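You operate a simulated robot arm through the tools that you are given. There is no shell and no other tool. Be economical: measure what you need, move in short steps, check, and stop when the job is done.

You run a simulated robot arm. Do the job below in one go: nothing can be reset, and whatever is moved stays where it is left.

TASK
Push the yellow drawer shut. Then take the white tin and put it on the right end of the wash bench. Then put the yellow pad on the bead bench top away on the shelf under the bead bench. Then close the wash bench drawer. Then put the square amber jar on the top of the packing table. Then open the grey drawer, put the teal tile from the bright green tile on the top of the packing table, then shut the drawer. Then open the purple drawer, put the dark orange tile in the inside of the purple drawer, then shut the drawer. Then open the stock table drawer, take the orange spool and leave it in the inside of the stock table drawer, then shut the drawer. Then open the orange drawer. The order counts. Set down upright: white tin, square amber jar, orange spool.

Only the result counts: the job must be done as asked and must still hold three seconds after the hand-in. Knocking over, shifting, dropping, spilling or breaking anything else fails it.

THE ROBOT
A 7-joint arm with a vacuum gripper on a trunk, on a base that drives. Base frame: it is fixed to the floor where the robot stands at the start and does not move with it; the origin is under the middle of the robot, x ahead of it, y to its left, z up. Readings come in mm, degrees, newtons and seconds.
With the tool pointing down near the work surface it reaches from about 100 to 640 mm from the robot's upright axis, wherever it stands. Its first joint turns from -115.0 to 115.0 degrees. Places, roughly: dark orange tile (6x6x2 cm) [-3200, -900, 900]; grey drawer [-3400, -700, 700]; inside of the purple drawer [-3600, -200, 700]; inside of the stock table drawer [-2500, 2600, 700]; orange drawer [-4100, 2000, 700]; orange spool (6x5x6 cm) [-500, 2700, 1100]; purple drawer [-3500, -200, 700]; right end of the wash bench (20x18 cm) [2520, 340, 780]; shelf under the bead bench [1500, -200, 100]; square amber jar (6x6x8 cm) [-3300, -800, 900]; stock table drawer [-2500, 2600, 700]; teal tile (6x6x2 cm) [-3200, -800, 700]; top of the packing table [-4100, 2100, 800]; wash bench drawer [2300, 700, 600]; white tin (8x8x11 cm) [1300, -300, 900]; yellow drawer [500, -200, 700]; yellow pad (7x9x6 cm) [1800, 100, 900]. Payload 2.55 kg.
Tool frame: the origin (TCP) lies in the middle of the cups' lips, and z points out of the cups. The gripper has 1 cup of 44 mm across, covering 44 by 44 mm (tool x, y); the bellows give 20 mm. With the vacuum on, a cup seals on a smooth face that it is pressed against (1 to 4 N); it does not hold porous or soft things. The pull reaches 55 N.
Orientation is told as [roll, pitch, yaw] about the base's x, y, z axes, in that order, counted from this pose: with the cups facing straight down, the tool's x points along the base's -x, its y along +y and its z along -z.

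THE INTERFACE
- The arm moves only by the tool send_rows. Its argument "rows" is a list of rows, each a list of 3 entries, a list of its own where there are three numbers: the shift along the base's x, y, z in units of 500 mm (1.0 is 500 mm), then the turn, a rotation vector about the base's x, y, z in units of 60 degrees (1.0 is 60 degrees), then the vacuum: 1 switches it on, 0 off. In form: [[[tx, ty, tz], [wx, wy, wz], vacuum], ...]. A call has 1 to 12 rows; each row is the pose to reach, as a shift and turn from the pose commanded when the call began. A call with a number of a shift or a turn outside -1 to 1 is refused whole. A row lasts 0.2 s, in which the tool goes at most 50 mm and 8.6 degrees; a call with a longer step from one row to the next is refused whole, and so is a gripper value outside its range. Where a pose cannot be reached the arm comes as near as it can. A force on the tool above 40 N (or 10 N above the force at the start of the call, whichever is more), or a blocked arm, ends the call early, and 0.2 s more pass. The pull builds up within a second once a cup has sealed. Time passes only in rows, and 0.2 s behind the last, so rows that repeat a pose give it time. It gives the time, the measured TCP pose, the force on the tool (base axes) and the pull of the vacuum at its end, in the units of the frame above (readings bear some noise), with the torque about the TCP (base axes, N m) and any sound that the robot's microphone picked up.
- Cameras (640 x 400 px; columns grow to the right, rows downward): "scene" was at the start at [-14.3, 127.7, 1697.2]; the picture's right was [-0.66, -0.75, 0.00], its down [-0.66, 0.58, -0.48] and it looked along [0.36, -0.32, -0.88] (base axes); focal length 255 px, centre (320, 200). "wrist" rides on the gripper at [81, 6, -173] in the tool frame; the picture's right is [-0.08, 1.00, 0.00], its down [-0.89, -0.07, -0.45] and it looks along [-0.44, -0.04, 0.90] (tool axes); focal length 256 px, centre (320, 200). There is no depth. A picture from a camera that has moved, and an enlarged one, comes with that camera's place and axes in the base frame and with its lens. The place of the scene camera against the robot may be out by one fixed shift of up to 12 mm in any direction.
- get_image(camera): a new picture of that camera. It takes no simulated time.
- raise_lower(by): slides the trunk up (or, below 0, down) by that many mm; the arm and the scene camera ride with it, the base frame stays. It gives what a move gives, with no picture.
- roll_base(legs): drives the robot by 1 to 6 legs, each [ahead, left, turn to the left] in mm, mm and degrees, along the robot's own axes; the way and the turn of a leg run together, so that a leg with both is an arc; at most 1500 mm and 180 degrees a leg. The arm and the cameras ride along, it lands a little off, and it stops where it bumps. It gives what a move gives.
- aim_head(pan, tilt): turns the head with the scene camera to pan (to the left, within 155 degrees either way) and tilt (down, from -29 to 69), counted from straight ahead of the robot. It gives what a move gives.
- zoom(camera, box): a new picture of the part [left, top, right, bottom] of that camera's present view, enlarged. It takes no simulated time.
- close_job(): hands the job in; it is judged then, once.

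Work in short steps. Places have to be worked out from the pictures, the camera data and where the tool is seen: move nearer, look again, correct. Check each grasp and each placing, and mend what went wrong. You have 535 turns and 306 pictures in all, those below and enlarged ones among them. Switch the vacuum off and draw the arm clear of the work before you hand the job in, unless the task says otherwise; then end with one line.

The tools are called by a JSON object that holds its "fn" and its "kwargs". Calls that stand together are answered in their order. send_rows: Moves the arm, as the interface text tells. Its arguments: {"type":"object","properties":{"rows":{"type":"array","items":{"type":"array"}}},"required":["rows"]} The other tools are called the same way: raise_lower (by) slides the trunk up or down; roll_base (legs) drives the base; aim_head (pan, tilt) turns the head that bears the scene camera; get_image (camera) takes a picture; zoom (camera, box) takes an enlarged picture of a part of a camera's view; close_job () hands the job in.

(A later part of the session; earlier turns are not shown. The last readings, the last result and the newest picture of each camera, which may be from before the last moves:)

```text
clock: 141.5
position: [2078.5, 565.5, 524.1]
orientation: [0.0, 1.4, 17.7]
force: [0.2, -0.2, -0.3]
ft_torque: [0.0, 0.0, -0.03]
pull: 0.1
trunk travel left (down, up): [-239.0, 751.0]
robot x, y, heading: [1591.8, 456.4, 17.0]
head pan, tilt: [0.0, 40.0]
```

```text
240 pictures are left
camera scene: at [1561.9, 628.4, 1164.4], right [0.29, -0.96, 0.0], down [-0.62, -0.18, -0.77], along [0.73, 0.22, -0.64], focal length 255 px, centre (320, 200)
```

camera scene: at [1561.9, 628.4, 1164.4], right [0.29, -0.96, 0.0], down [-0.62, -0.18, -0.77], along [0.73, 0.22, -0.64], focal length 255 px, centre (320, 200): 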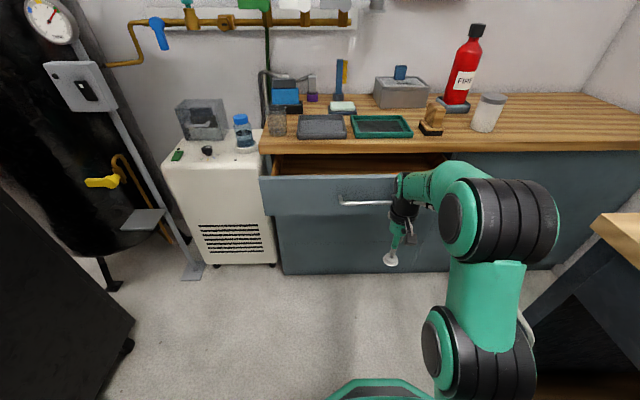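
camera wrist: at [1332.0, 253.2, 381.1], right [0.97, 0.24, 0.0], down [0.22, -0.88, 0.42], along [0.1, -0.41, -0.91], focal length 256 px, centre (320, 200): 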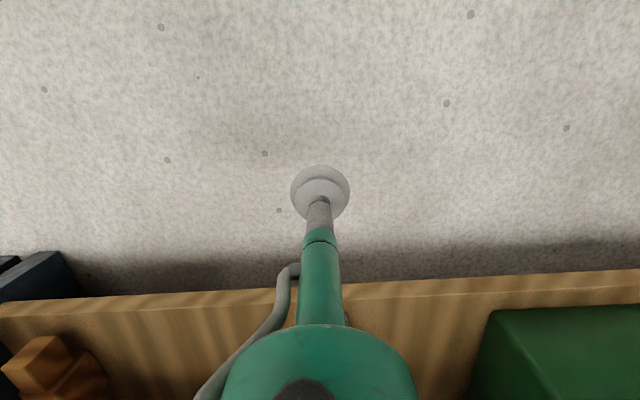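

The drawer front is near e1≈2285, the handle at z≈670. I'll back off 70 mm, shift right of the handle, and tilt the tool up while raising it.

{"fn": "roll_base", "kwargs": {"legs": [[-70, 0, 0]]}}

{"fn": "send_rows", "kwargs": {"rows": [[[0.026, -0.015, 0.028], [0.039, -0.127, 0], 0], [[0.052, -0.03, 0.056], [0.078, -0.254, 0], 0], [[0.078, -0.045, 0.084], [0.117, -0.381, 0], 0], [[0.104, -0.06, 0.112], [0.156, -0.508, 0], 0], [[0.13, -0.075, 0.14], [0.195, -0.635, 0], 0], [[0.15, -0.09, 0.168], [0.234, -0.762, 0], 0]]}}

{"fn": "send_rows", "kwargs": {"rows": [[[0.01, 0.0, 0], [0.039, -0.127, 0], 0], [[0.02, 0.0, 0], [0.078, -0.254, 0], 0], [[0.02, 0.0, 0], [0.117, -0.381, 0], 0], [[0.02, 0.0, 0], [0.117, -0.381, 0], 0]]}}

{"fn": "get_image", "kwargs": {"camera": "scene"}}

```text
clock: 142.6
position: [2011.9, 545.8, 524.3]
orientation: [0.0, 1.4, 17.7]
force: [-0.1, -1.1, 0.3]
ft_torque: [0.01, 0.03, -0.02]
pull: 0.0
trunk travel left (down, up): [-239.0, 751.0]
robot x, y, heading: [1524.4, 442.2, 16.9]
head pan, tilt: [0.0, 40.0]
```

```text
clock: 143.9
position: [2085.9, 498.9, 607.9]
orientation: [-0.9, -46.4, 18.0]
force: [-0.8, 0.2, -0.8]
ft_torque: [0.0, -0.02, -0.02]
pull: 0.1
trunk travel left (down, up): [-239.0, 751.0]
robot x, y, heading: [1526.5, 438.8, 16.6]
head pan, tilt: [0.0, 40.0]
```

```text
clock: 144.9
position: [2099.7, 501.7, 605.5]
orientation: [-1.5, -70.2, 18.5]
force: [-0.8, -0.4, -0.7]
ft_torque: [0.03, -0.02, -0.05]
pull: 0.2
trunk travel left (down, up): [-239.0, 751.0]
robot x, y, heading: [1522.5, 436.7, 16.6]
head pan, tilt: [0.0, 40.0]
```

```text
239 pictures are left
camera scene: at [1500.8, 609.2, 1164.3], right [0.29, -0.96, 0.0], down [-0.62, -0.18, -0.76], along [0.73, 0.22, -0.65], focal length 255 px, centre (320, 200)
```

scene: 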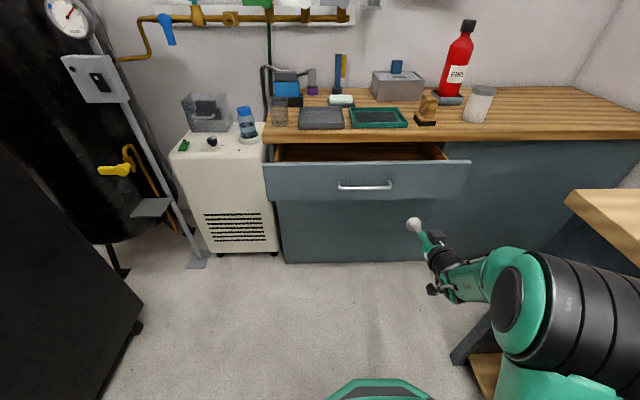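

Tool is tilted 70°. I'll raise 85 mm to z≈690 and advance.

{"fn": "raise_lower", "kwargs": {"by": 85}}

{"fn": "send_rows", "kwargs": {"rows": [[[0.077, 0.023, 0], [0, 0, 0], 0], [[0.153, 0.046, 0], [0, 0, 0], 0], [[0.23, 0.069, 0], [0, 0, 0], 0], [[0.307, 0.092, 0], [0, 0, 0], 0], [[0.364, 0.109, 0], [0, 0, 0], 0]]}}

{"fn": "get_image", "kwargs": {"camera": "scene"}}

```text
clock: 146.2
position: [2097.6, 500.5, 692.5]
orientation: [-1.5, -70.1, 18.7]
force: [-0.1, -0.2, -0.6]
ft_torque: [0.03, 0.0, -0.02]
pull: 0.0
trunk travel left (down, up): [-324.0, 666.0]
robot x, y, heading: [1528.2, 439.6, 16.6]
head pan, tilt: [0.0, 40.0]
```

```text
clock: 147.4
position: [2279.0, 556.3, 692.3]
orientation: [-1.5, -70.4, 19.0]
force: [-0.5, 1.1, -0.1]
ft_torque: [0.02, 0.01, 0.0]
pull: 0.1
trunk travel left (down, up): [-324.0, 666.0]
robot x, y, heading: [1523.7, 436.0, 16.7]
head pan, tilt: [0.0, 40.0]
```

```text
238 pictures are left
camera scene: at [1495.6, 608.6, 1249.4], right [0.29, -0.96, 0.0], down [-0.62, -0.18, -0.77], along [0.73, 0.22, -0.64], focal length 255 px, centre (320, 200)
```

scene: 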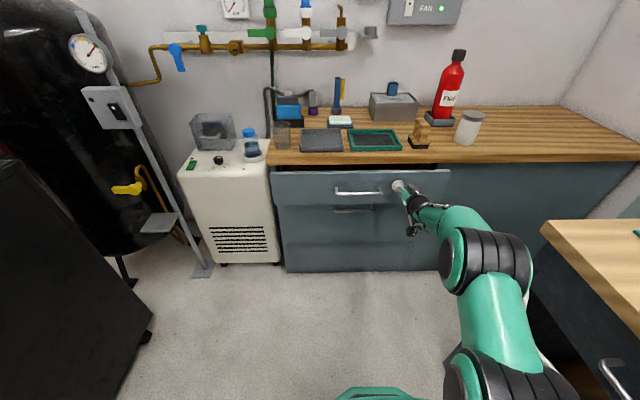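

It's moving. I'll continue pushing until the stop.

{"fn": "send_rows", "kwargs": {"rows": [[[0.06, 0.018, 0], [0, 0, 0], 0], [[0.12, 0.036, 0], [0, 0, 0], 0], [[0.16, 0.048, 0], [0, 0, 0], 0], [[0.2, 0.06, 0], [0, 0, 0], 0]]}}

{"fn": "zoom", "kwargs": {"camera": "scene", "box": [250, 120, 490, 270]}}

```text
clock: 148.3
position: [2366.0, 581.8, 689.4]
orientation: [-2.0, -69.9, 19.3]
force: [-24.2, -4.2, 3.9]
ft_torque: [-0.06, -0.7, -0.03]
pull: 0.1
trunk travel left (down, up): [-324.0, 666.0]
robot x, y, heading: [1525.3, 440.8, 16.6]
head pan, tilt: [0.0, 40.0]
stopped in row 4: the force on the tool passed its limit at 71 N (the readings are from after the stop); the commanded pose is now the measured one
```

```text
2.67 times, centred on (370, 195) of scene
camera zoom: at [1491.3, 607.8, 1249.6], right [0.29, -0.96, 0.0], down [-0.61, -0.18, -0.77], along [0.74, 0.22, -0.64], focal length 680 px, centre (187, 213)
```

zoom: 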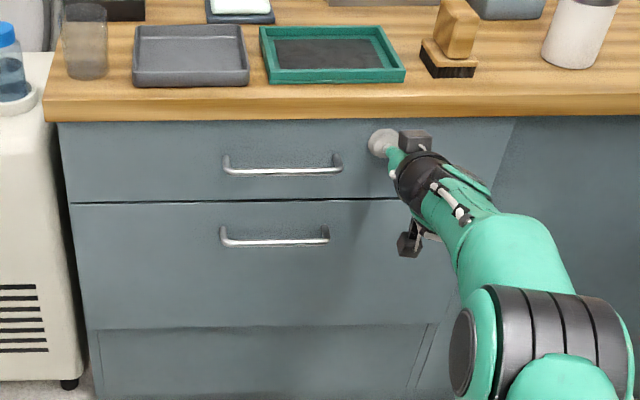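

The wash bench drawer is shut. I'll retract, bring the tool down-pointing and compact, then look across the room for the long drive.

{"fn": "send_rows", "kwargs": {"rows": [[[-0.085, -0.025, 0], [0, 0, 0], 0], [[-0.17, -0.05, 0], [0, 0, 0], 0], [[-0.255, -0.075, 0], [0, 0, 0], 0], [[-0.34, -0.1, 0], [0, 0, 0], 0], [[-0.425, -0.125, 0], [0, 0, 0], 0]]}}

{"fn": "send_rows", "kwargs": {"rows": [[[-0.02, 0, -0.02], [-0.039, 0.127, 0], 0], [[-0.04, 0, -0.04], [-0.078, 0.254, 0], 0], [[-0.06, 0, -0.06], [-0.117, 0.381, 0], 0], [[-0.08, 0, -0.08], [-0.156, 0.508, 0], 0], [[-0.1, 0, -0.1], [-0.195, 0.635, 0], 0], [[-0.12, 0, -0.12], [-0.234, 0.762, 0], 0], [[-0.14, 0, -0.14], [-0.27, 0.88, 0], 0], [[-0.18, 0, -0.16], [-0.31, 0.99, 0], 0]]}}

{"fn": "roll_base", "kwargs": {"legs": [[-300, 150, 0]]}}

{"fn": "raise_lower", "kwargs": {"by": 400}}

{"fn": "roll_base", "kwargs": {"legs": [[0, 0, 180]]}}

{"fn": "aim_head", "kwargs": {"pan": 0, "tilt": 25}}

{"fn": "get_image", "kwargs": {"camera": "scene"}}

```text
clock: 149.7
position: [2194.7, 515.3, 756.6]
orientation: [-14.8, -77.0, 31.6]
force: [0.7, 0.6, -0.3]
ft_torque: [0.05, -0.08, -0.03]
pull: 0.1
out of reach, approached as far as the arm can: row 4
trunk travel left (down, up): [-324.0, 666.0]
robot x, y, heading: [1528.4, 436.2, 16.4]
head pan, tilt: [0.0, 40.0]
stopped in row 5: the arm was blocked; the commanded pose is now the measured one
```

```text
clock: 151.5
position: [2102.8, 513.4, 673.3]
orientation: [-2.0, -15.0, 20.6]
force: [0.1, 0.3, 0.0]
ft_torque: [-0.02, -0.01, -0.01]
pull: 0.2
trunk travel left (down, up): [-324.0, 666.0]
robot x, y, heading: [1523.0, 437.1, 16.6]
head pan, tilt: [0.0, 40.0]
```

```text
clock: 153.8
position: [1771.6, 571.7, 674.7]
orientation: [-1.9, -15.0, 20.7]
force: [0.3, 0.4, 0.2]
ft_torque: [0.0, 0.03, 0.0]
pull: 0.0
trunk travel left (down, up): [-324.0, 666.0]
robot x, y, heading: [1193.2, 494.4, 16.5]
head pan, tilt: [0.0, 40.0]
```

```text
clock: 157.6
position: [1770.5, 572.0, 1074.6]
orientation: [-1.8, -15.0, 20.6]
force: [0.6, 0.3, -0.1]
ft_torque: [-0.01, -0.02, -0.04]
pull: 0.2
trunk travel left (down, up): [-724.0, 266.0]
robot x, y, heading: [1192.7, 494.2, 16.7]
head pan, tilt: [0.0, 40.0]
```

```text
clock: 165.4
position: [619.5, 408.0, 1074.9]
orientation: [-2.0, -14.9, -158.0]
force: [-0.1, -0.4, -0.1]
ft_torque: [-0.03, 0.0, 0.04]
pull: 0.0
trunk travel left (down, up): [-724.0, 266.0]
robot x, y, heading: [1194.0, 498.0, -162.1]
head pan, tilt: [0.0, 40.0]
```

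```text
clock: 166.1
position: [619.3, 409.4, 1075.1]
orientation: [-1.9, -14.9, -158.1]
force: [0.6, -0.1, 0.1]
ft_torque: [0.02, -0.01, 0.02]
pull: 0.0
trunk travel left (down, up): [-724.0, 266.0]
robot x, y, heading: [1196.6, 494.5, -161.8]
head pan, tilt: [0.0, 25.0]
```

```text
236 pictures are left
camera scene: at [1214.2, 311.7, 1672.7], right [-0.31, 0.95, 0.0], down [0.4, 0.13, -0.91], along [-0.86, -0.28, -0.42], focal length 255 px, centre (320, 200)
```

scene: 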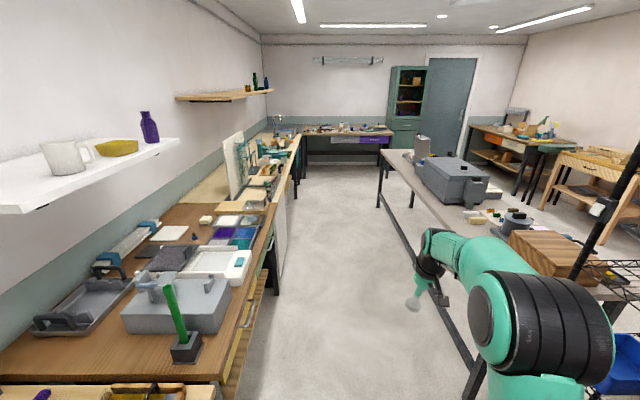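

Clear view of the far end. I'll level and tuck the arm, then drive along the corridor in legs.

{"fn": "send_rows", "kwargs": {"rows": [[[0.08, 0.026, 0], [0.03, -0.12, 0], 0], [[0.16, 0.052, 0], [0.064, -0.242, 0], 0], [[0.24, 0.079, 0], [0.064, -0.242, 0], 0], [[0.32, 0.105, 0], [0.064, -0.242, 0], 0], [[0.38, 0.125, 0], [0.064, -0.242, 0], 0]]}}

{"fn": "roll_base", "kwargs": {"legs": [[0, 50, -1.5], [1500, 0, 0], [1300, 0, 0]]}}

{"fn": "get_image", "kwargs": {"camera": "scene"}}

```text
clock: 167.3
position: [811.3, 472.8, 1062.3]
orientation: [-0.2, -0.1, -158.3]
force: [1.0, 0.0, 0.7]
ft_torque: [0.0, 0.05, -0.02]
pull: 0.1
out of reach, approached as far as the arm can: row 1, 2, 3, 4, 5
trunk travel left (down, up): [-724.0, 266.0]
robot x, y, heading: [1193.3, 494.4, -161.9]
head pan, tilt: [0.0, 25.0]
```

```text
clock: 181.4
position: [-1859.9, -350.2, 1062.1]
orientation: [0.0, -0.1, -160.5]
force: [-0.3, -0.3, -0.7]
ft_torque: [-0.01, 0.01, 0.0]
pull: 0.0
trunk travel left (down, up): [-724.0, 266.0]
robot x, y, heading: [-1473.0, -339.0, -164.2]
head pan, tilt: [0.0, 25.0]
```

```text
235 pictures are left
camera scene: at [-1460.6, -524.4, 1672.7], right [-0.27, 0.96, 0.0], down [0.41, 0.12, -0.91], along [-0.87, -0.25, -0.42], focal length 255 px, centre (320, 200)
```

scene: 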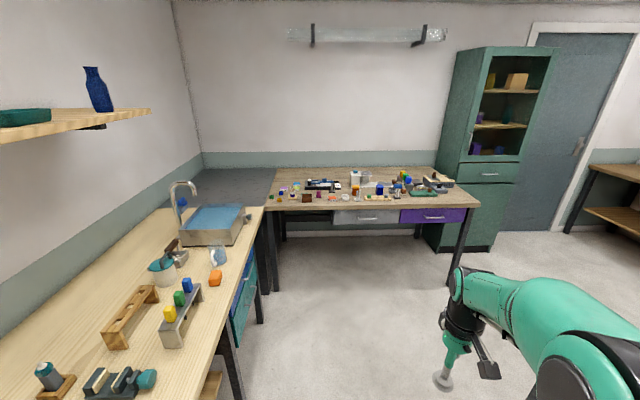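

Now I can see the target bench with the grey and purple drawers. I'll zoom in on it.

{"fn": "zoom", "kwargs": {"camera": "scene", "box": [260, 150, 500, 250]}}

```text
2.67 times, centred on (380, 200) of scene
camera zoom: at [-1460.6, -524.4, 1672.7], right [-0.27, 0.96, 0.0], down [0.41, 0.12, -0.91], along [-0.87, -0.25, -0.42], focal length 680 px, centre (160, 200)
```

zoom: 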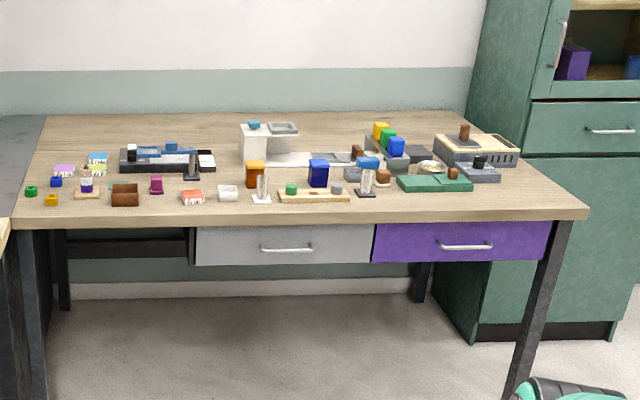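

The amber jar is at about (-3301,-770). I'll drive closer.

{"fn": "roll_base", "kwargs": {"legs": [[1120, -110, 0.5]]}}

{"fn": "aim_head", "kwargs": {"pan": 0, "tilt": 40}}

{"fn": "get_image", "kwargs": {"camera": "scene"}}

{"fn": "zoom", "kwargs": {"camera": "scene", "box": [160, 110, 400, 260]}}

```text
clock: 187.2
position: [-2977.1, -574.6, 1062.2]
orientation: [-0.1, -0.1, -159.2]
force: [0.3, 0.3, -1.0]
ft_torque: [0.03, 0.04, 0.0]
pull: 0.1
trunk travel left (down, up): [-724.0, 266.0]
robot x, y, heading: [-2591.1, -553.0, -162.8]
head pan, tilt: [0.0, 25.0]
```

```text
clock: 188.0
position: [-2976.7, -575.1, 1061.7]
orientation: [-0.1, -0.1, -159.2]
force: [0.4, 0.1, -0.4]
ft_torque: [-0.01, 0.03, -0.01]
pull: 0.2
trunk travel left (down, up): [-724.0, 266.0]
robot x, y, heading: [-2591.1, -554.2, -163.1]
head pan, tilt: [0.0, 40.0]
```

```text
233 pictures are left
camera scene: at [-2566.9, -737.9, 1649.5], right [-0.29, 0.96, 0.0], down [0.61, 0.19, -0.77], along [-0.73, -0.23, -0.64], focal length 255 px, centre (320, 200)
```

scene: 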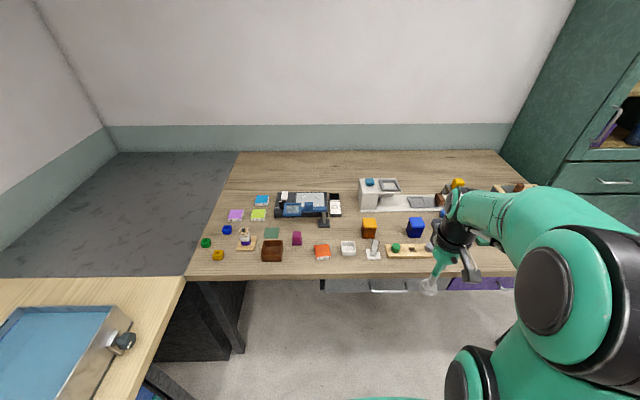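

```text
2.67 times, centred on (280, 185) of scene
camera zoom: at [-2566.9, -737.9, 1649.5], right [-0.29, 0.96, 0.0], down [0.61, 0.19, -0.77], along [-0.73, -0.23, -0.64], focal length 680 px, centre (427, 240)
```

zoom: 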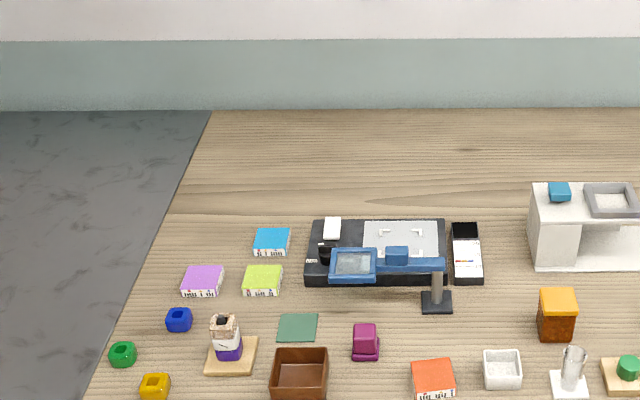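

The jar is about (-3315,-769). I'll drive 190 mm closer and view it with the wrist camera.

{"fn": "roll_base", "kwargs": {"legs": [[190, 0, 0]]}}

{"fn": "get_image", "kwargs": {"camera": "wrist"}}

{"fn": "get_image", "kwargs": {"camera": "scene"}}

```text
clock: 189.5
position: [-3158.4, -629.3, 1061.0]
orientation: [-0.1, 0.0, -159.2]
force: [-0.6, 0.4, -0.1]
ft_torque: [0.04, -0.04, -0.01]
pull: 0.0
trunk travel left (down, up): [-724.0, 266.0]
robot x, y, heading: [-2773.0, -609.4, -162.9]
head pan, tilt: [0.0, 40.0]
```

```text
231 pictures are left
camera wrist: at [-3079.9, -608.8, 1233.2], right [0.28, -0.96, 0.0], down [-0.86, -0.25, 0.45], along [-0.43, -0.12, -0.89], focal length 256 px, centre (320, 200)
```

wrist: 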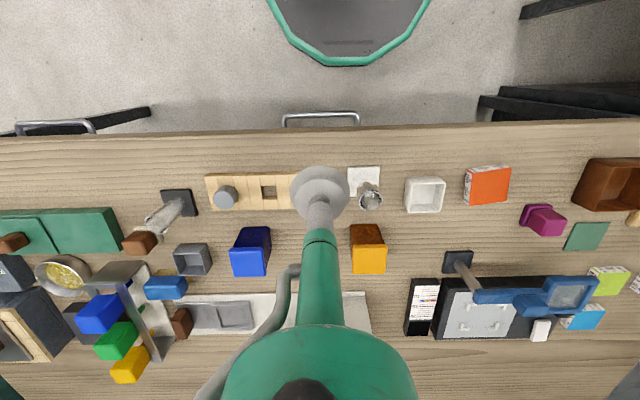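

```text
230 pictures are left
camera scene: at [-2749.7, -794.0, 1649.4], right [-0.29, 0.96, 0.0], down [0.62, 0.19, -0.77], along [-0.73, -0.22, -0.64], focal length 255 px, centre (320, 200)
```

scene: 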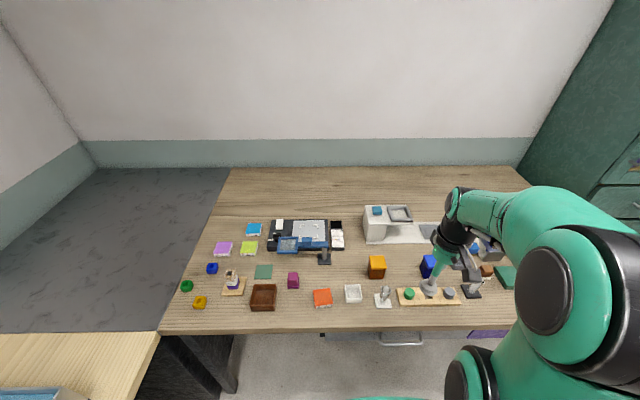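

The jar lid is near (-3308,-753). I'll move above it, keeping high, and check.

{"fn": "send_rows", "kwargs": {"rows": [[[-0.08, -0.06, 0], [0, 0, 0], 0], [[-0.16, -0.13, 0], [0, 0, 0], 0], [[-0.24, -0.2, -0.02], [0, 0, 0], 0], [[-0.298, -0.248, -0.06], [0, 0, 0], 0], [[-0.298, -0.248, -0.1], [0, 0, 0], 0], [[-0.298, -0.248, -0.1], [0, 0, 0], 0]]}}

{"fn": "get_image", "kwargs": {"camera": "wrist"}}

{"fn": "zoom", "kwargs": {"camera": "scene", "box": [320, 220, 480, 320]}}

```text
refused: row 2 steps farther than a row can; nothing moved
```

```text
229 pictures are left
camera wrist: at [-3079.9, -608.8, 1233.2], right [0.28, -0.96, 0.0], down [-0.86, -0.25, 0.45], along [-0.43, -0.12, -0.89], focal length 256 px, centre (320, 200)
```

wrist: 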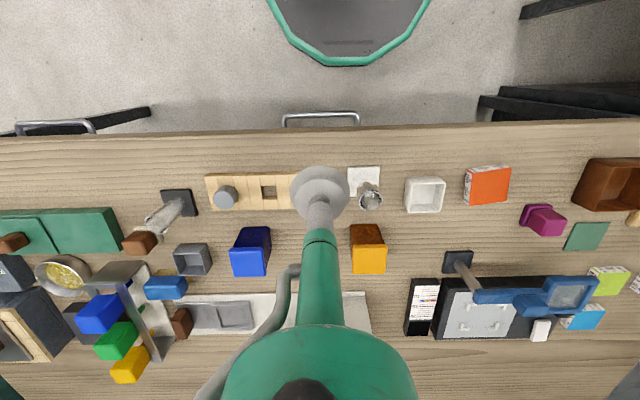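

```text
4.00 times, centred on (400, 270) of scene
camera zoom: at [-2749.7, -794.0, 1649.4], right [-0.29, 0.96, 0.0], down [0.62, 0.19, -0.77], along [-0.73, -0.22, -0.64], focal length 1019 px, centre (0, -80)
```

zoom: 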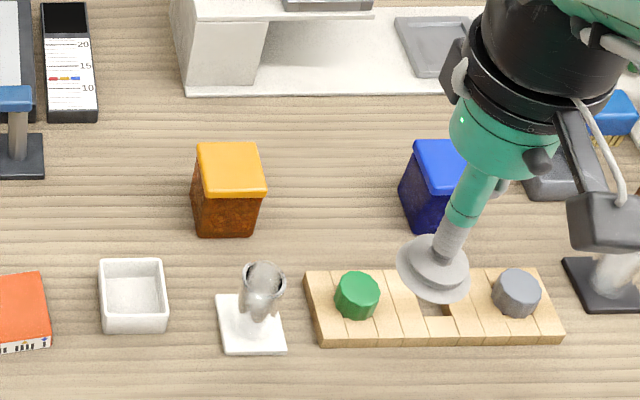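

A step was too long; I'll resend with smaller steps.

{"fn": "send_rows", "kwargs": {"rows": [[[-0.06, -0.05, 0], [0, 0, 0], 0], [[-0.12, -0.1, 0], [0, 0, 0], 0], [[-0.18, -0.15, -0.01], [0, 0, 0], 0], [[-0.24, -0.2, -0.03], [0, 0, 0], 0], [[-0.298, -0.248, -0.06], [0, 0, 0], 0], [[-0.298, -0.248, -0.1], [0, 0, 0], 0], [[-0.298, -0.248, -0.1], [0, 0, 0], 0]]}}

{"fn": "get_image", "kwargs": {"camera": "wrist"}}

{"fn": "zoom", "kwargs": {"camera": "scene", "box": [320, 220, 480, 320]}}

```text
clock: 191.1
position: [-3295.3, -749.6, 994.2]
orientation: [-0.1, -0.1, -159.1]
force: [-0.1, -0.4, 0.1]
ft_torque: [-0.01, -0.01, -0.01]
pull: 0.0
out of reach, approached as far as the arm can: row 1, 2, 3, 4, 5, 6, 7
trunk travel left (down, up): [-724.0, 266.0]
robot x, y, heading: [-2770.9, -609.9, -163.1]
head pan, tilt: [0.0, 40.0]
```

```text
227 pictures are left
camera wrist: at [-3216.5, -728.9, 1166.4], right [0.28, -0.96, 0.0], down [-0.86, -0.25, 0.45], along [-0.43, -0.12, -0.89], focal length 256 px, centre (320, 200)
```

wrist: 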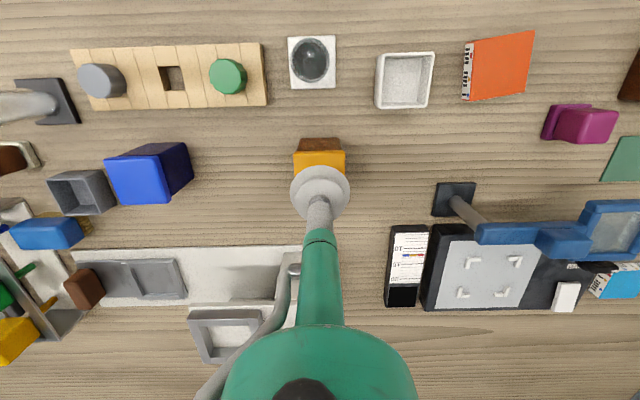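

```text
4.00 times, centred on (400, 270) of scene
camera zoom: at [-2748.7, -793.9, 1649.4], right [-0.29, 0.96, 0.0], down [0.61, 0.19, -0.77], along [-0.73, -0.22, -0.64], focal length 1019 px, centre (0, -80)
```

zoom: 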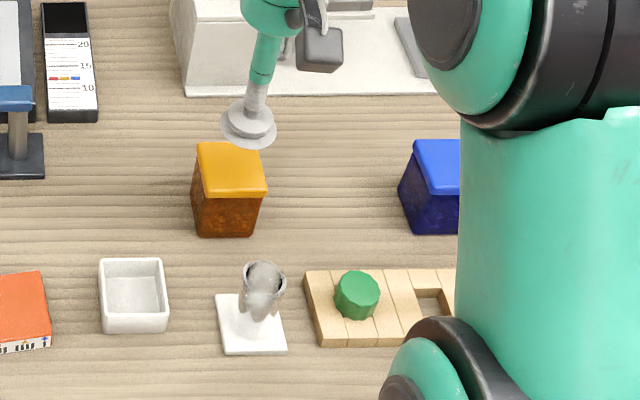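

Triangulation gives the lid centre at about (-3310,-753), z≈925. I'll raise the trunk 80 mm for reach, then align above it.

{"fn": "raise_lower", "kwargs": {"by": 80}}

{"fn": "send_rows", "kwargs": {"rows": [[[0, 0, -0.09], [0, 0, 0], 0], [[-0.015, -0.003, -0.18], [0, 0, 0], 0], [[-0.03, -0.007, -0.22], [0, 0, 0], 0], [[-0.03, -0.007, -0.23], [0, 0, 0], 0]]}}

{"fn": "get_image", "kwargs": {"camera": "wrist"}}

```text
clock: 192.3
position: [-3294.8, -748.8, 1075.1]
orientation: [-0.1, -0.2, -159.2]
force: [-0.7, 1.2, -0.3]
ft_torque: [0.02, -0.03, 0.01]
pull: 0.0
trunk travel left (down, up): [-804.0, 186.0]
robot x, y, heading: [-2772.4, -609.4, -163.0]
head pan, tilt: [0.0, 40.0]
```

```text
clock: 193.3
position: [-3309.8, -752.3, 958.9]
orientation: [-0.2, -0.2, -159.2]
force: [0.3, 1.3, 0.3]
ft_torque: [-0.05, -0.01, -0.02]
pull: 0.1
trunk travel left (down, up): [-804.0, 186.0]
robot x, y, heading: [-2774.7, -608.8, -163.2]
head pan, tilt: [0.0, 40.0]
```

```text
225 pictures are left
camera wrist: at [-3231.4, -731.3, 1130.3], right [0.28, -0.96, 0.0], down [-0.86, -0.25, 0.45], along [-0.43, -0.12, -0.89], focal length 256 px, centre (320, 200)
```

wrist: 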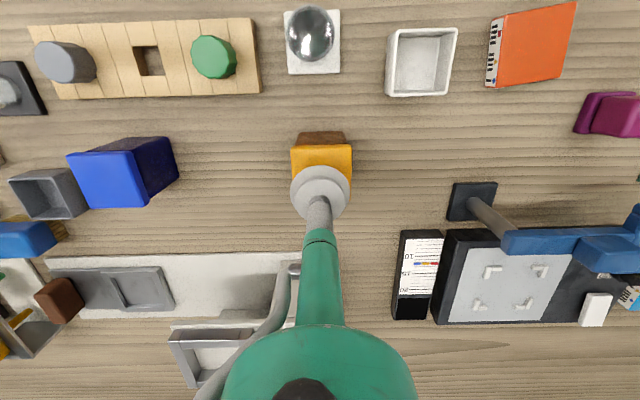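

Aligned. I'll descend with vacuum.

{"fn": "send_rows", "kwargs": {"rows": [[[0, 0, -0.03], [0, 0, 0], 1], [[0, 0, -0.05], [0, 0, 0], 1], [[0, 0, -0.066], [0, 0, 0], 1], [[0, 0, -0.072], [0, 0, 0], 1], [[0, 0, -0.072], [0, 0, 0], 1]]}}

```text
clock: 194.5
position: [-3309.8, -753.6, 924.0]
orientation: [-0.2, -0.1, -159.2]
force: [0.2, 2.0, -0.4]
ft_torque: [0.05, -0.12, 0.04]
pull: 55.3
trunk travel left (down, up): [-804.0, 186.0]
robot x, y, heading: [-2772.8, -613.6, -163.0]
head pan, tilt: [0.0, 40.0]
```

Sealed. I'll lift 110 mm and check.

{"fn": "send_rows", "kwargs": {"rows": [[[0, 0, 0.02], [0, 0, 0], 1], [[0, 0, 0.08], [0, 0, 0], 1], [[0, 0, 0.15], [0, 0, 0], 1], [[0, 0, 0.22], [0, 0, 0], 1], [[0.08, 0.025, 0.22], [0, 0, 0], 1], [[0.16, 0.05, 0.22], [0, 0, 0], 1], [[0.24, 0.075, 0.22], [0, 0, 0], 1]]}}

{"fn": "get_image", "kwargs": {"camera": "wrist"}}

```text
clock: 196.1
position: [-3187.8, -713.5, 1033.2]
orientation: [-0.2, -0.3, -159.2]
force: [0.2, 0.5, -2.4]
ft_torque: [0.03, 0.03, 0.0]
pull: 55.0
trunk travel left (down, up): [-804.0, 186.0]
robot x, y, heading: [-2772.7, -613.1, -162.9]
head pan, tilt: [0.0, 40.0]
```

```text
224 pictures are left
camera wrist: at [-3108.8, -692.9, 1205.0], right [0.28, -0.96, 0.0], down [-0.86, -0.25, 0.45], along [-0.43, -0.12, -0.89], focal length 256 px, centre (320, 200)
```

wrist: 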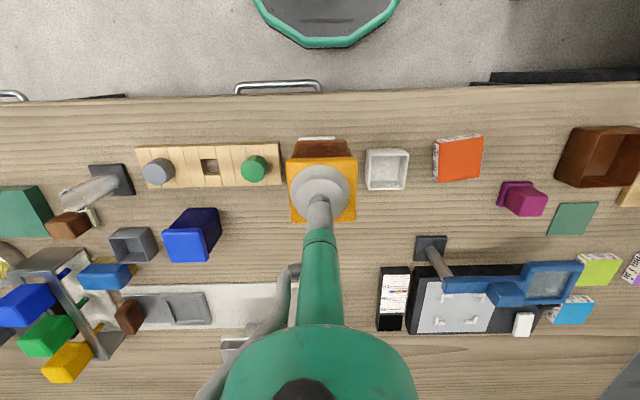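

The jar is held. I'll look right to plan the route to the packing table.

{"fn": "aim_head", "kwargs": {"pan": -75, "tilt": 25}}

{"fn": "get_image", "kwargs": {"camera": "scene"}}

{"fn": "aim_head", "kwargs": {"pan": -120, "tilt": 30}}

{"fn": "get_image", "kwargs": {"camera": "scene"}}

```text
clock: 197.6
position: [-3191.3, -715.4, 1033.7]
orientation: [0.0, -0.3, -159.1]
force: [-0.5, 0.0, -2.2]
ft_torque: [0.03, 0.01, 0.0]
pull: 55.3
trunk travel left (down, up): [-804.0, 186.0]
robot x, y, heading: [-2773.3, -610.1, -163.0]
head pan, tilt: [-75.0, 25.0]
```

```text
223 pictures are left
camera scene: at [-2716.1, -690.6, 1752.7], right [0.85, 0.53, 0.0], down [0.22, -0.36, -0.91], along [-0.48, 0.77, -0.42], focal length 255 px, centre (320, 200)
```

scene: 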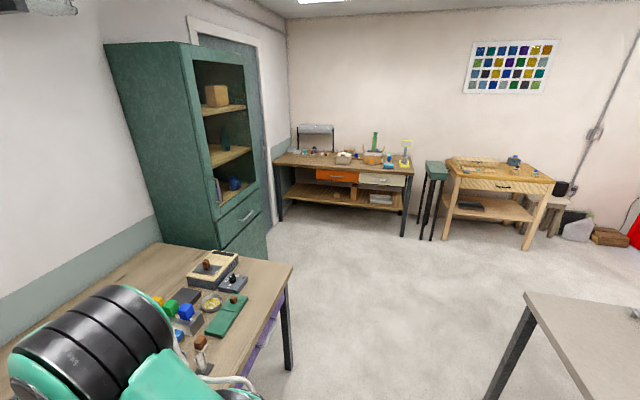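

```text
clock: 198.7
position: [-3190.6, -713.9, 1032.4]
orientation: [-0.1, -0.3, -159.2]
force: [0.2, 0.2, -2.2]
ft_torque: [0.03, -0.01, 0.02]
pull: 54.2
trunk travel left (down, up): [-804.0, 186.0]
robot x, y, heading: [-2771.9, -612.8, -162.9]
head pan, tilt: [-120.0, 30.0]
```

```text
222 pictures are left
camera scene: at [-2646.9, -680.5, 1744.8], right [0.97, -0.22, 0.0], down [-0.11, -0.49, -0.87], along [0.19, 0.84, -0.5], focal length 255 px, centre (320, 200)
```

scene: 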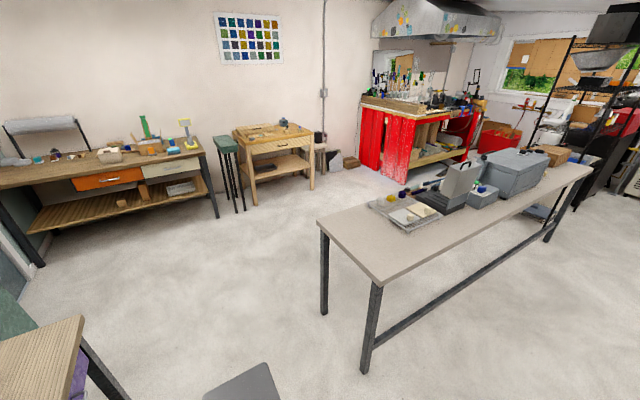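

The route is clear: pass between the bench and the table end, then on to the packing table (with the orange drawer). I'll back off, turn right 90° and drive 1500 mm.

{"fn": "roll_base", "kwargs": {"legs": [[-220, 0, 0], [0, 0, -90], [1500, 0, 0]]}}

{"fn": "aim_head", "kwargs": {"pan": 15, "tilt": 25}}

{"fn": "get_image", "kwargs": {"camera": "scene"}}

```text
clock: 211.4
position: [-3094.4, 1339.6, 1033.3]
orientation: [0.0, -0.1, 110.6]
force: [-1.2, 0.1, -2.0]
ft_torque: [-0.02, -0.03, -0.01]
pull: 54.9
trunk travel left (down, up): [-804.0, 186.0]
robot x, y, heading: [-2993.4, 923.7, 106.6]
head pan, tilt: [-120.0, 30.0]
```

```text
clock: 213.6
position: [-3094.6, 1340.0, 1033.6]
orientation: [-0.1, -0.2, 110.5]
force: [0.0, 0.4, -2.3]
ft_torque: [-0.01, -0.05, 0.0]
pull: 55.7
trunk travel left (down, up): [-804.0, 186.0]
robot x, y, heading: [-2991.9, 922.8, 106.7]
head pan, tilt: [15.0, 25.0]
```

```text
221 pictures are left
camera scene: at [-3197.3, 885.5, 1752.7], right [0.85, 0.53, 0.0], down [0.22, -0.36, -0.91], along [-0.48, 0.77, -0.42], focal length 255 px, centre (320, 200)
```

scene: 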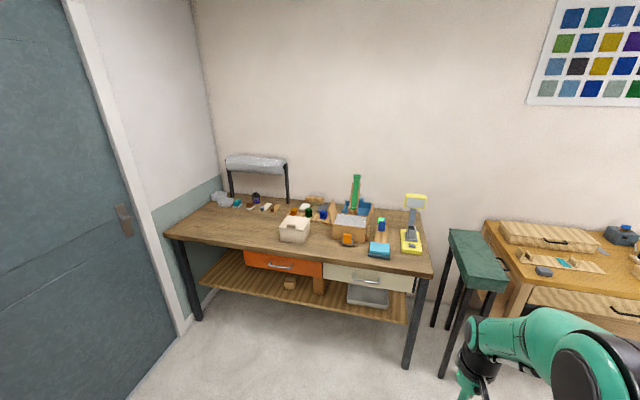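

{"fn": "zoom", "kwargs": {"camera": "scene", "box": [150, 150, 450, 320]}}

```text
2.13 times, centred on (300, 235) of scene
camera zoom: at [-3197.3, 885.5, 1752.7], right [0.85, 0.53, 0.0], down [0.22, -0.36, -0.91], along [-0.48, 0.77, -0.42], focal length 544 px, centre (363, 125)
```

zoom: 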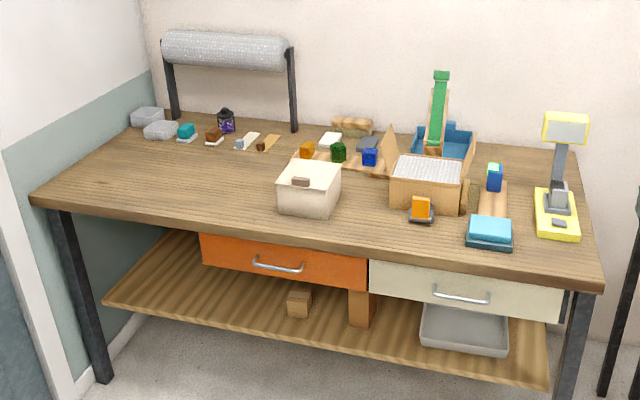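

There's a large free area on the packing table left of the white box. I'll drive to face it.

{"fn": "roll_base", "kwargs": {"legs": [[680, 0, 0], [0, 1060, 0]]}}

{"fn": "aim_head", "kwargs": {"pan": 0, "tilt": 45}}

{"fn": "get_image", "kwargs": {"camera": "scene"}}

{"fn": "get_image", "kwargs": {"camera": "wrist"}}

```text
clock: 222.3
position: [-4297.2, 1675.0, 1033.1]
orientation: [-0.1, -0.2, 110.8]
force: [0.2, 0.4, -2.9]
ft_torque: [-0.04, 0.0, 0.0]
pull: 55.0
trunk travel left (down, up): [-804.0, 186.0]
robot x, y, heading: [-4194.6, 1258.7, 107.1]
head pan, tilt: [15.0, 25.0]
```

```text
clock: 223.1
position: [-4298.0, 1673.7, 1032.3]
orientation: [-0.2, -0.2, 110.7]
force: [0.4, -0.3, -3.2]
ft_torque: [-0.01, -0.01, 0.01]
pull: 55.3
trunk travel left (down, up): [-804.0, 186.0]
robot x, y, heading: [-4194.9, 1259.3, 106.8]
head pan, tilt: [0.0, 45.0]
```

```text
219 pictures are left
camera scene: at [-4372.6, 1220.2, 1722.2], right [0.96, 0.29, 0.0], down [0.21, -0.68, -0.71], along [-0.21, 0.68, -0.71], focal length 255 px, centre (320, 200)
```

scene: 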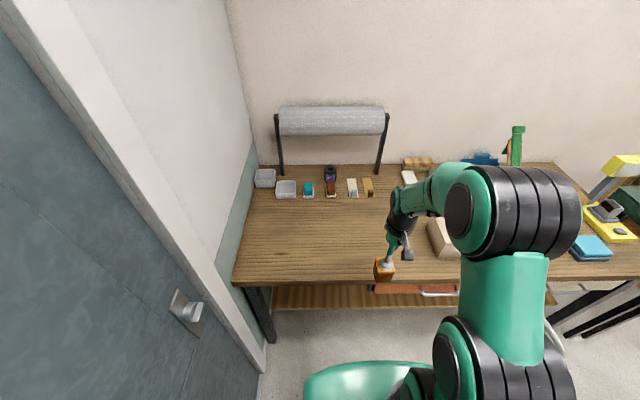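

```text
218 pictures are left
camera wrist: at [-4274.3, 1595.0, 1204.3], right [-0.96, -0.28, 0.0], down [-0.25, 0.86, 0.45], along [-0.12, 0.43, -0.89], focal length 256 px, centre (320, 200)
```

wrist: 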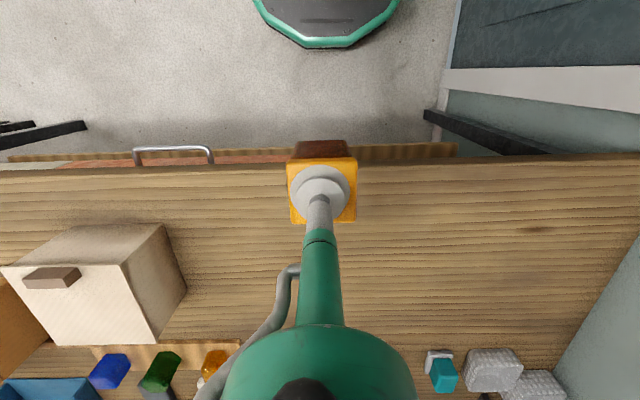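

The edge is at n≈-2887. I'll move 90 mm forward, then shift the jar over the free area.

{"fn": "roll_base", "kwargs": {"legs": [[100, 0, 0]]}}

{"fn": "send_rows", "kwargs": {"rows": [[[-0.06, 0.05, 0], [0, 0, 0], 1], [[-0.12, 0.1, 0], [0, 0, 0], 1], [[-0.17, 0.15, -0.04], [0, 0, 0], 1], [[-0.17, 0.15, -0.12], [0, 0, 0], 1], [[-0.17, 0.15, -0.18], [0, 0, 0], 1], [[-0.17, 0.15, -0.18], [0, 0, 0], 1]]}}

{"fn": "get_image", "kwargs": {"camera": "wrist"}}

{"fn": "get_image", "kwargs": {"camera": "scene"}}

```text
clock: 224.3
position: [-4325.5, 1769.0, 1033.3]
orientation: [0.0, -0.1, 110.7]
force: [-0.1, 0.4, -3.4]
ft_torque: [-0.02, -0.03, -0.01]
pull: 54.7
trunk travel left (down, up): [-804.0, 186.0]
robot x, y, heading: [-4223.3, 1351.8, 107.1]
head pan, tilt: [0.0, 45.0]
```

```text
clock: 225.7
position: [-4410.6, 1844.5, 943.1]
orientation: [-0.1, -0.2, 110.7]
force: [-0.3, 0.8, -3.0]
ft_torque: [0.02, -0.01, -0.01]
pull: 55.2
trunk travel left (down, up): [-804.0, 186.0]
robot x, y, heading: [-4221.1, 1355.5, 106.7]
head pan, tilt: [0.0, 45.0]
```

```text
217 pictures are left
camera wrist: at [-4387.3, 1763.9, 1114.5], right [-0.96, -0.28, 0.0], down [-0.25, 0.86, 0.45], along [-0.12, 0.43, -0.89], focal length 256 px, centre (320, 200)
```

wrist: 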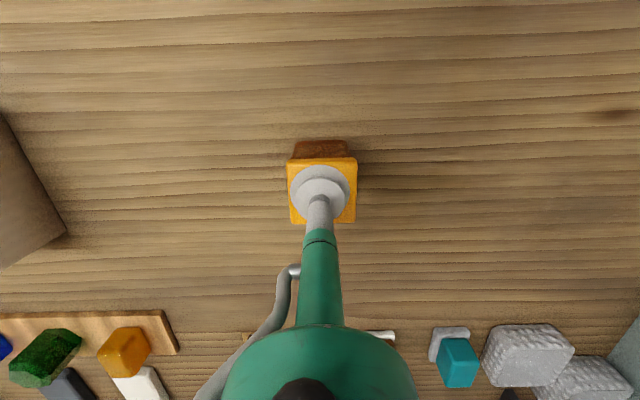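

```text
216 pictures are left
camera scene: at [-4401.1, 1314.4, 1722.2], right [0.96, 0.29, 0.0], down [0.21, -0.68, -0.71], along [-0.21, 0.68, -0.71], focal length 255 px, centre (320, 200)
```

scene: 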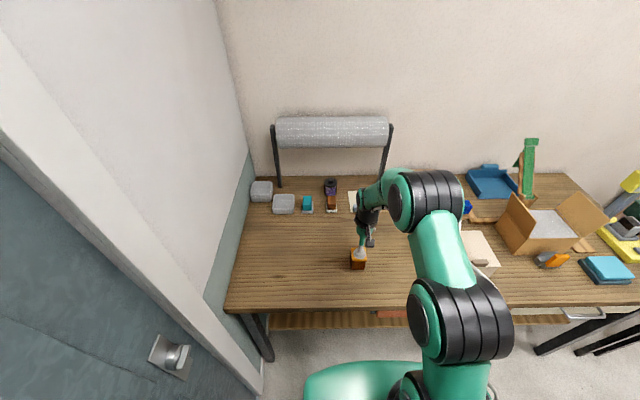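

The area below is free. I'll lower in small steps until contact.

{"fn": "send_rows", "kwargs": {"rows": [[[0, 0, -0.03], [0, 0, 0], 1], [[0, 0, -0.05], [0, 0, 0], 1], [[0, 0, -0.06], [0, 0, 0], 1], [[0, 0, -0.07], [0, 0, 0], 1], [[0, 0, -0.08], [0, 0, 0], 1], [[0, 0, -0.08], [0, 0, 0], 1]]}}

{"fn": "get_image", "kwargs": {"camera": "wrist"}}

```text
clock: 226.6
position: [-4411.7, 1848.0, 918.3]
orientation: [-0.1, -1.0, 110.7]
force: [1.8, -4.6, 15.7]
ft_torque: [-0.4, 0.08, 0.02]
pull: 54.5
trunk travel left (down, up): [-804.0, 186.0]
robot x, y, heading: [-4222.4, 1351.4, 107.1]
head pan, tilt: [0.0, 45.0]
stopped in row 4: the force on the tool passed its limit at 40 N (the readings are from after the stop); the commanded pose is now the measured one
```

```text
215 pictures are left
camera wrist: at [-4388.3, 1766.0, 1088.2], right [-0.96, -0.28, 0.0], down [-0.25, 0.85, 0.46], along [-0.13, 0.44, -0.89], focal length 256 px, centre (320, 200)
```

wrist: 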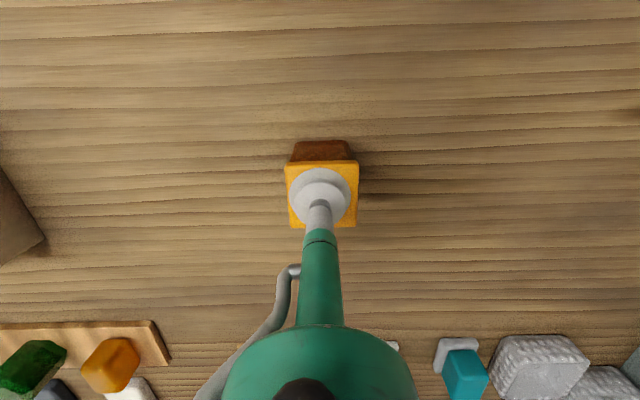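

Contact made (table top z≈840). I'll ease up slightly, release, and lift.

{"fn": "send_rows", "kwargs": {"rows": [[[0, 0, 0.008], [0, 0, 0], 1], [[0, 0, 0.008], [0, 0, 0], 0], [[0, 0, 0.008], [0, 0, 0], 0], [[0, 0, 0.008], [0, 0, 0], 0], [[0, 0, 0.008], [0, 0, 0], 0], [[0, 0, 0.008], [0, 0, 0], 0], [[0, 0, 0.03], [0, 0, 0], 0], [[0, 0, 0.08], [0, 0, 0], 0], [[0, 0, 0.15], [0, 0, 0], 0], [[0, 0, 0.23], [0, 0, 0], 0]]}}

{"fn": "get_image", "kwargs": {"camera": "wrist"}}

```text
clock: 228.8
position: [-4411.5, 1847.1, 1027.8]
orientation: [-0.1, -0.9, 110.7]
force: [0.0, -0.3, -1.1]
ft_torque: [-0.01, 0.0, 0.01]
pull: 0.1
trunk travel left (down, up): [-804.0, 186.0]
robot x, y, heading: [-4226.1, 1351.3, 106.9]
head pan, tilt: [0.0, 45.0]
```

```text
214 pictures are left
camera wrist: at [-4388.9, 1764.9, 1198.3], right [-0.96, -0.28, 0.0], down [-0.25, 0.85, 0.46], along [-0.13, 0.44, -0.89], focal length 256 px, centre (320, 200)
```

wrist: 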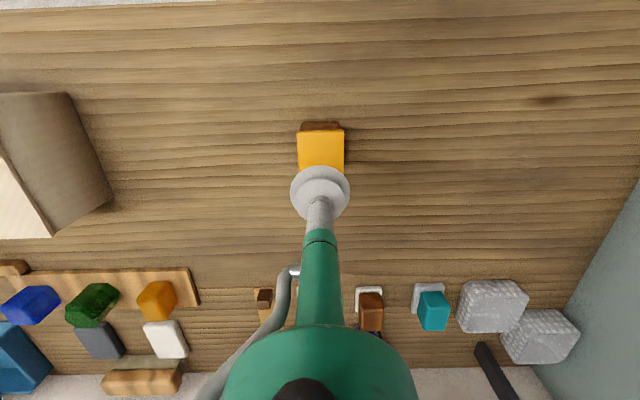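

The jar stands upright on the packing table. Now back to the grey drawer; I'll tuck the arm and drive back.

{"fn": "send_rows", "kwargs": {"rows": [[[0.04, -0.08, 0], [0, 0, 0], 0], [[0.08, -0.16, 0], [0, 0, 0], 0], [[0.11, -0.23, 0], [0, 0.0, 0], 0]]}}

{"fn": "roll_base", "kwargs": {"legs": [[-300, 0, 0], [0, -1180, 0], [-1500, 0, 0], [-400, 0, 0], [0, 0, 90]]}}

{"fn": "aim_head", "kwargs": {"pan": 0, "tilt": 35}}

{"fn": "get_image", "kwargs": {"camera": "scene"}}

```text
clock: 229.6
position: [-4355.6, 1730.0, 1030.1]
orientation: [0.0, -0.9, 110.7]
force: [0.9, -0.5, -0.7]
ft_torque: [0.03, 0.02, -0.01]
pull: 0.1
trunk travel left (down, up): [-804.0, 186.0]
robot x, y, heading: [-4221.0, 1354.0, 107.0]
head pan, tilt: [0.0, 45.0]
```

```text
clock: 250.4
position: [-2786.0, -553.6, 1028.6]
orientation: [-0.1, -0.7, -158.4]
force: [0.3, -0.3, 0.2]
ft_torque: [0.0, -0.01, -0.01]
pull: 0.2
trunk travel left (down, up): [-804.0, 186.0]
robot x, y, heading: [-2410.1, -417.2, -162.0]
head pan, tilt: [0.0, 45.0]
```

```text
clock: 251.1
position: [-2786.5, -553.4, 1028.6]
orientation: [-0.2, -0.8, -158.4]
force: [0.3, 0.7, 0.0]
ft_torque: [0.01, -0.04, -0.01]
pull: 0.1
trunk travel left (down, up): [-804.0, 186.0]
robot x, y, heading: [-2407.8, -411.1, -162.1]
head pan, tilt: [0.0, 35.0]
```

```text
213 pictures are left
camera scene: at [-2385.3, -595.8, 1736.9], right [-0.31, 0.95, 0.0], down [0.55, 0.18, -0.82], along [-0.78, -0.25, -0.57], focal length 255 px, centre (320, 200)
```

scene: 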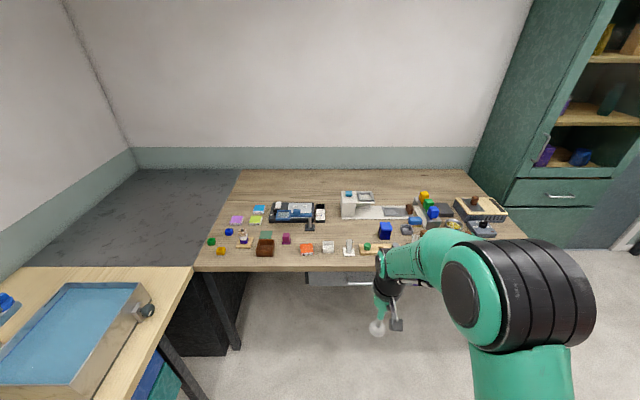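

I'll lower the trunk 400 mm and tilt the tool forward to horizontal in free space in front of the drawers.

{"fn": "raise_lower", "kwargs": {"by": -400}}

{"fn": "send_rows", "kwargs": {"rows": [[[-0.05, -0.016, 0.034], [-0.041, 0.1265, 0], 0], [[-0.1, -0.032, 0.068], [-0.082, 0.253, 0], 0], [[-0.15, -0.049, 0.102], [-0.123, 0.38, 0], 0], [[-0.2, -0.065, 0.136], [-0.164, 0.506, 0], 0], [[-0.25, -0.081, 0.17], [-0.205, 0.633, 0], 0], [[-0.3, -0.097, 0.204], [-0.246, 0.76, 0], 0], [[-0.35, -0.113, 0.238], [-0.287, 0.886, 0], 0], [[-0.4, -0.13, 0.27], [-0.32, 0.99, 0], 0]]}}

{"fn": "send_rows", "kwargs": {"rows": [[[-0.05, -0.016, 0.0], [-0.041, 0.1265, 0], 0], [[-0.1, -0.032, 0.0], [-0.082, 0.253, 0], 0], [[-0.12, -0.04, 0.0], [-0.123, 0.38, 0], 0], [[-0.12, -0.04, 0.0], [-0.135, 0.42, 0], 0]]}}

{"fn": "get_image", "kwargs": {"camera": "scene"}}

{"fn": "get_image", "kwargs": {"camera": "wrist"}}

```text
clock: 255.0
position: [-2787.6, -554.1, 628.9]
orientation: [-0.1, -0.8, -158.3]
force: [0.0, -0.6, -0.4]
ft_torque: [0.0, 0.01, -0.02]
pull: 0.2
trunk travel left (down, up): [-404.0, 586.0]
robot x, y, heading: [-2411.5, -415.3, -162.2]
head pan, tilt: [0.0, 35.0]
```

```text
clock: 257.0
position: [-2978.7, -589.4, 754.7]
orientation: [8.5, -60.0, 178.3]
force: [-1.3, 0.6, 0.5]
ft_torque: [-0.02, -0.02, -0.01]
pull: 0.1
out of reach, approached as far as the arm can: row 6, 7, 8
trunk travel left (down, up): [-404.0, 586.0]
robot x, y, heading: [-2412.9, -413.4, -162.2]
head pan, tilt: [0.0, 35.0]
stopped in row 8: the arm was blocked; the commanded pose is now the measured one
```

```text
clock: 258.0
position: [-3040.9, -628.8, 762.7]
orientation: [65.9, -80.7, 122.3]
force: [-0.1, 0.8, 0.2]
ft_torque: [0.01, 0.0, 0.01]
pull: 0.0
out of reach, approached as far as the arm can: row 3, 4
trunk travel left (down, up): [-404.0, 586.0]
robot x, y, heading: [-2406.2, -415.5, -161.9]
head pan, tilt: [0.0, 35.0]
```

```text
212 pictures are left
camera scene: at [-2385.3, -595.7, 1337.0], right [-0.31, 0.95, 0.0], down [0.55, 0.18, -0.82], along [-0.78, -0.25, -0.57], focal length 255 px, centre (320, 200)
```

scene: 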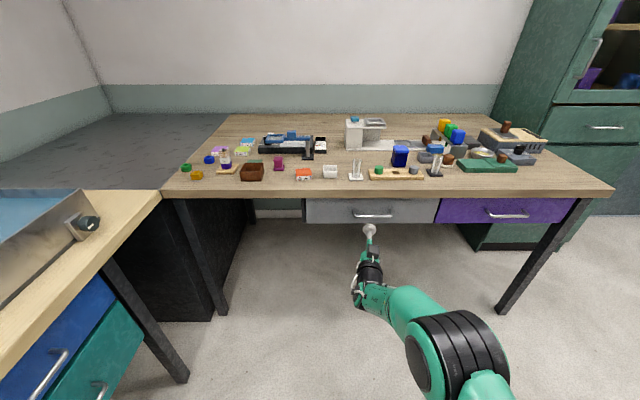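

```text
211 pictures are left
camera wrist: at [-2862.0, -622.1, 694.7], right [0.13, -0.97, 0.22], down [0.35, 0.26, 0.9], along [-0.93, -0.04, 0.37], focal length 256 px, centre (320, 200)
```

wrist: 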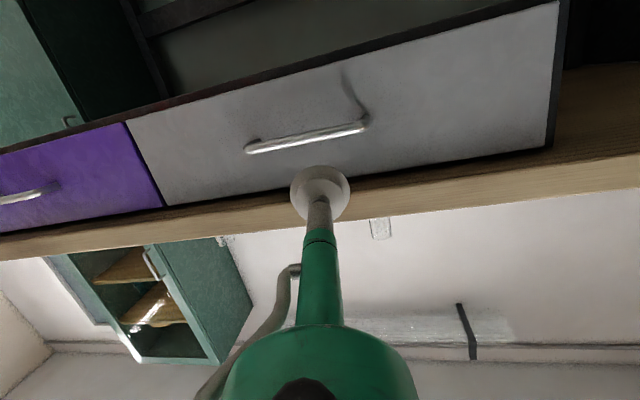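

Tool is near-horizontal. The grey handle is at about (-3172,-639,737) with the front about 35 mm behind it. I'll shift the base left ~100 mm to clear the handle, lower slightly, and correct the yaw.

{"fn": "send_rows", "kwargs": {"rows": [[[0, 0, -0.02], [0, 0, 0.07], 0], [[0, 0, -0.04], [0, 0, 0.137], 0], [[0, 0, -0.044], [0, 0, 0.137], 0]]}}

{"fn": "roll_base", "kwargs": {"legs": [[90, 105, -1]]}}

{"fn": "get_image", "kwargs": {"camera": "wrist"}}

{"fn": "get_image", "kwargs": {"camera": "scene"}}

```text
clock: 258.8
position: [-3037.4, -664.7, 768.6]
orientation: [61.8, -81.0, 130.6]
force: [-1.0, -0.7, -0.6]
ft_torque: [-0.01, 0.03, 0.03]
pull: 0.1
out of reach, approached as far as the arm can: row 1, 2, 3
trunk travel left (down, up): [-404.0, 586.0]
robot x, y, heading: [-2409.0, -409.3, -162.0]
head pan, tilt: [0.0, 35.0]
```

```text
clock: 260.1
position: [-3095.1, -779.4, 769.7]
orientation: [61.8, -81.0, 129.8]
force: [0.5, 0.1, -0.7]
ft_torque: [-0.01, 0.02, 0.0]
pull: 0.1
trunk travel left (down, up): [-404.0, 586.0]
robot x, y, heading: [-2463.0, -536.6, -163.2]
head pan, tilt: [0.0, 35.0]
```

```text
210 pictures are left
camera wrist: at [-2917.7, -761.6, 701.9], right [0.18, -0.96, 0.22], down [0.33, 0.27, 0.9], along [-0.93, -0.09, 0.37], focal length 256 px, centre (320, 200)
```

wrist: 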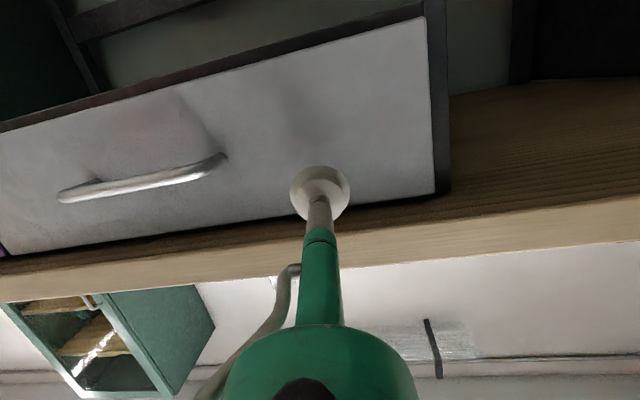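

```text
209 pictures are left
camera scene: at [-2443.0, -722.3, 1336.9], right [-0.29, 0.96, 0.0], down [0.55, 0.17, -0.82], along [-0.78, -0.24, -0.57], focal length 255 px, centre (320, 200)
```

scene: 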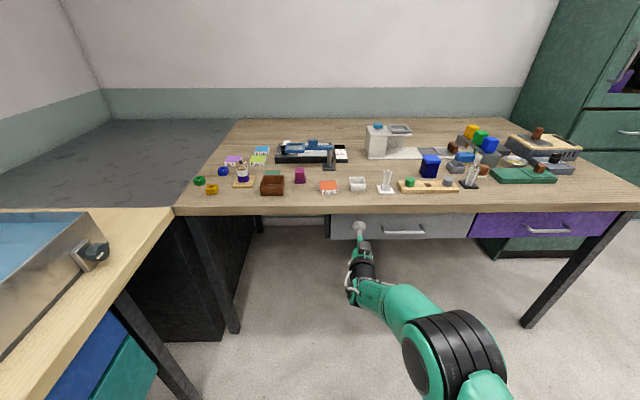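

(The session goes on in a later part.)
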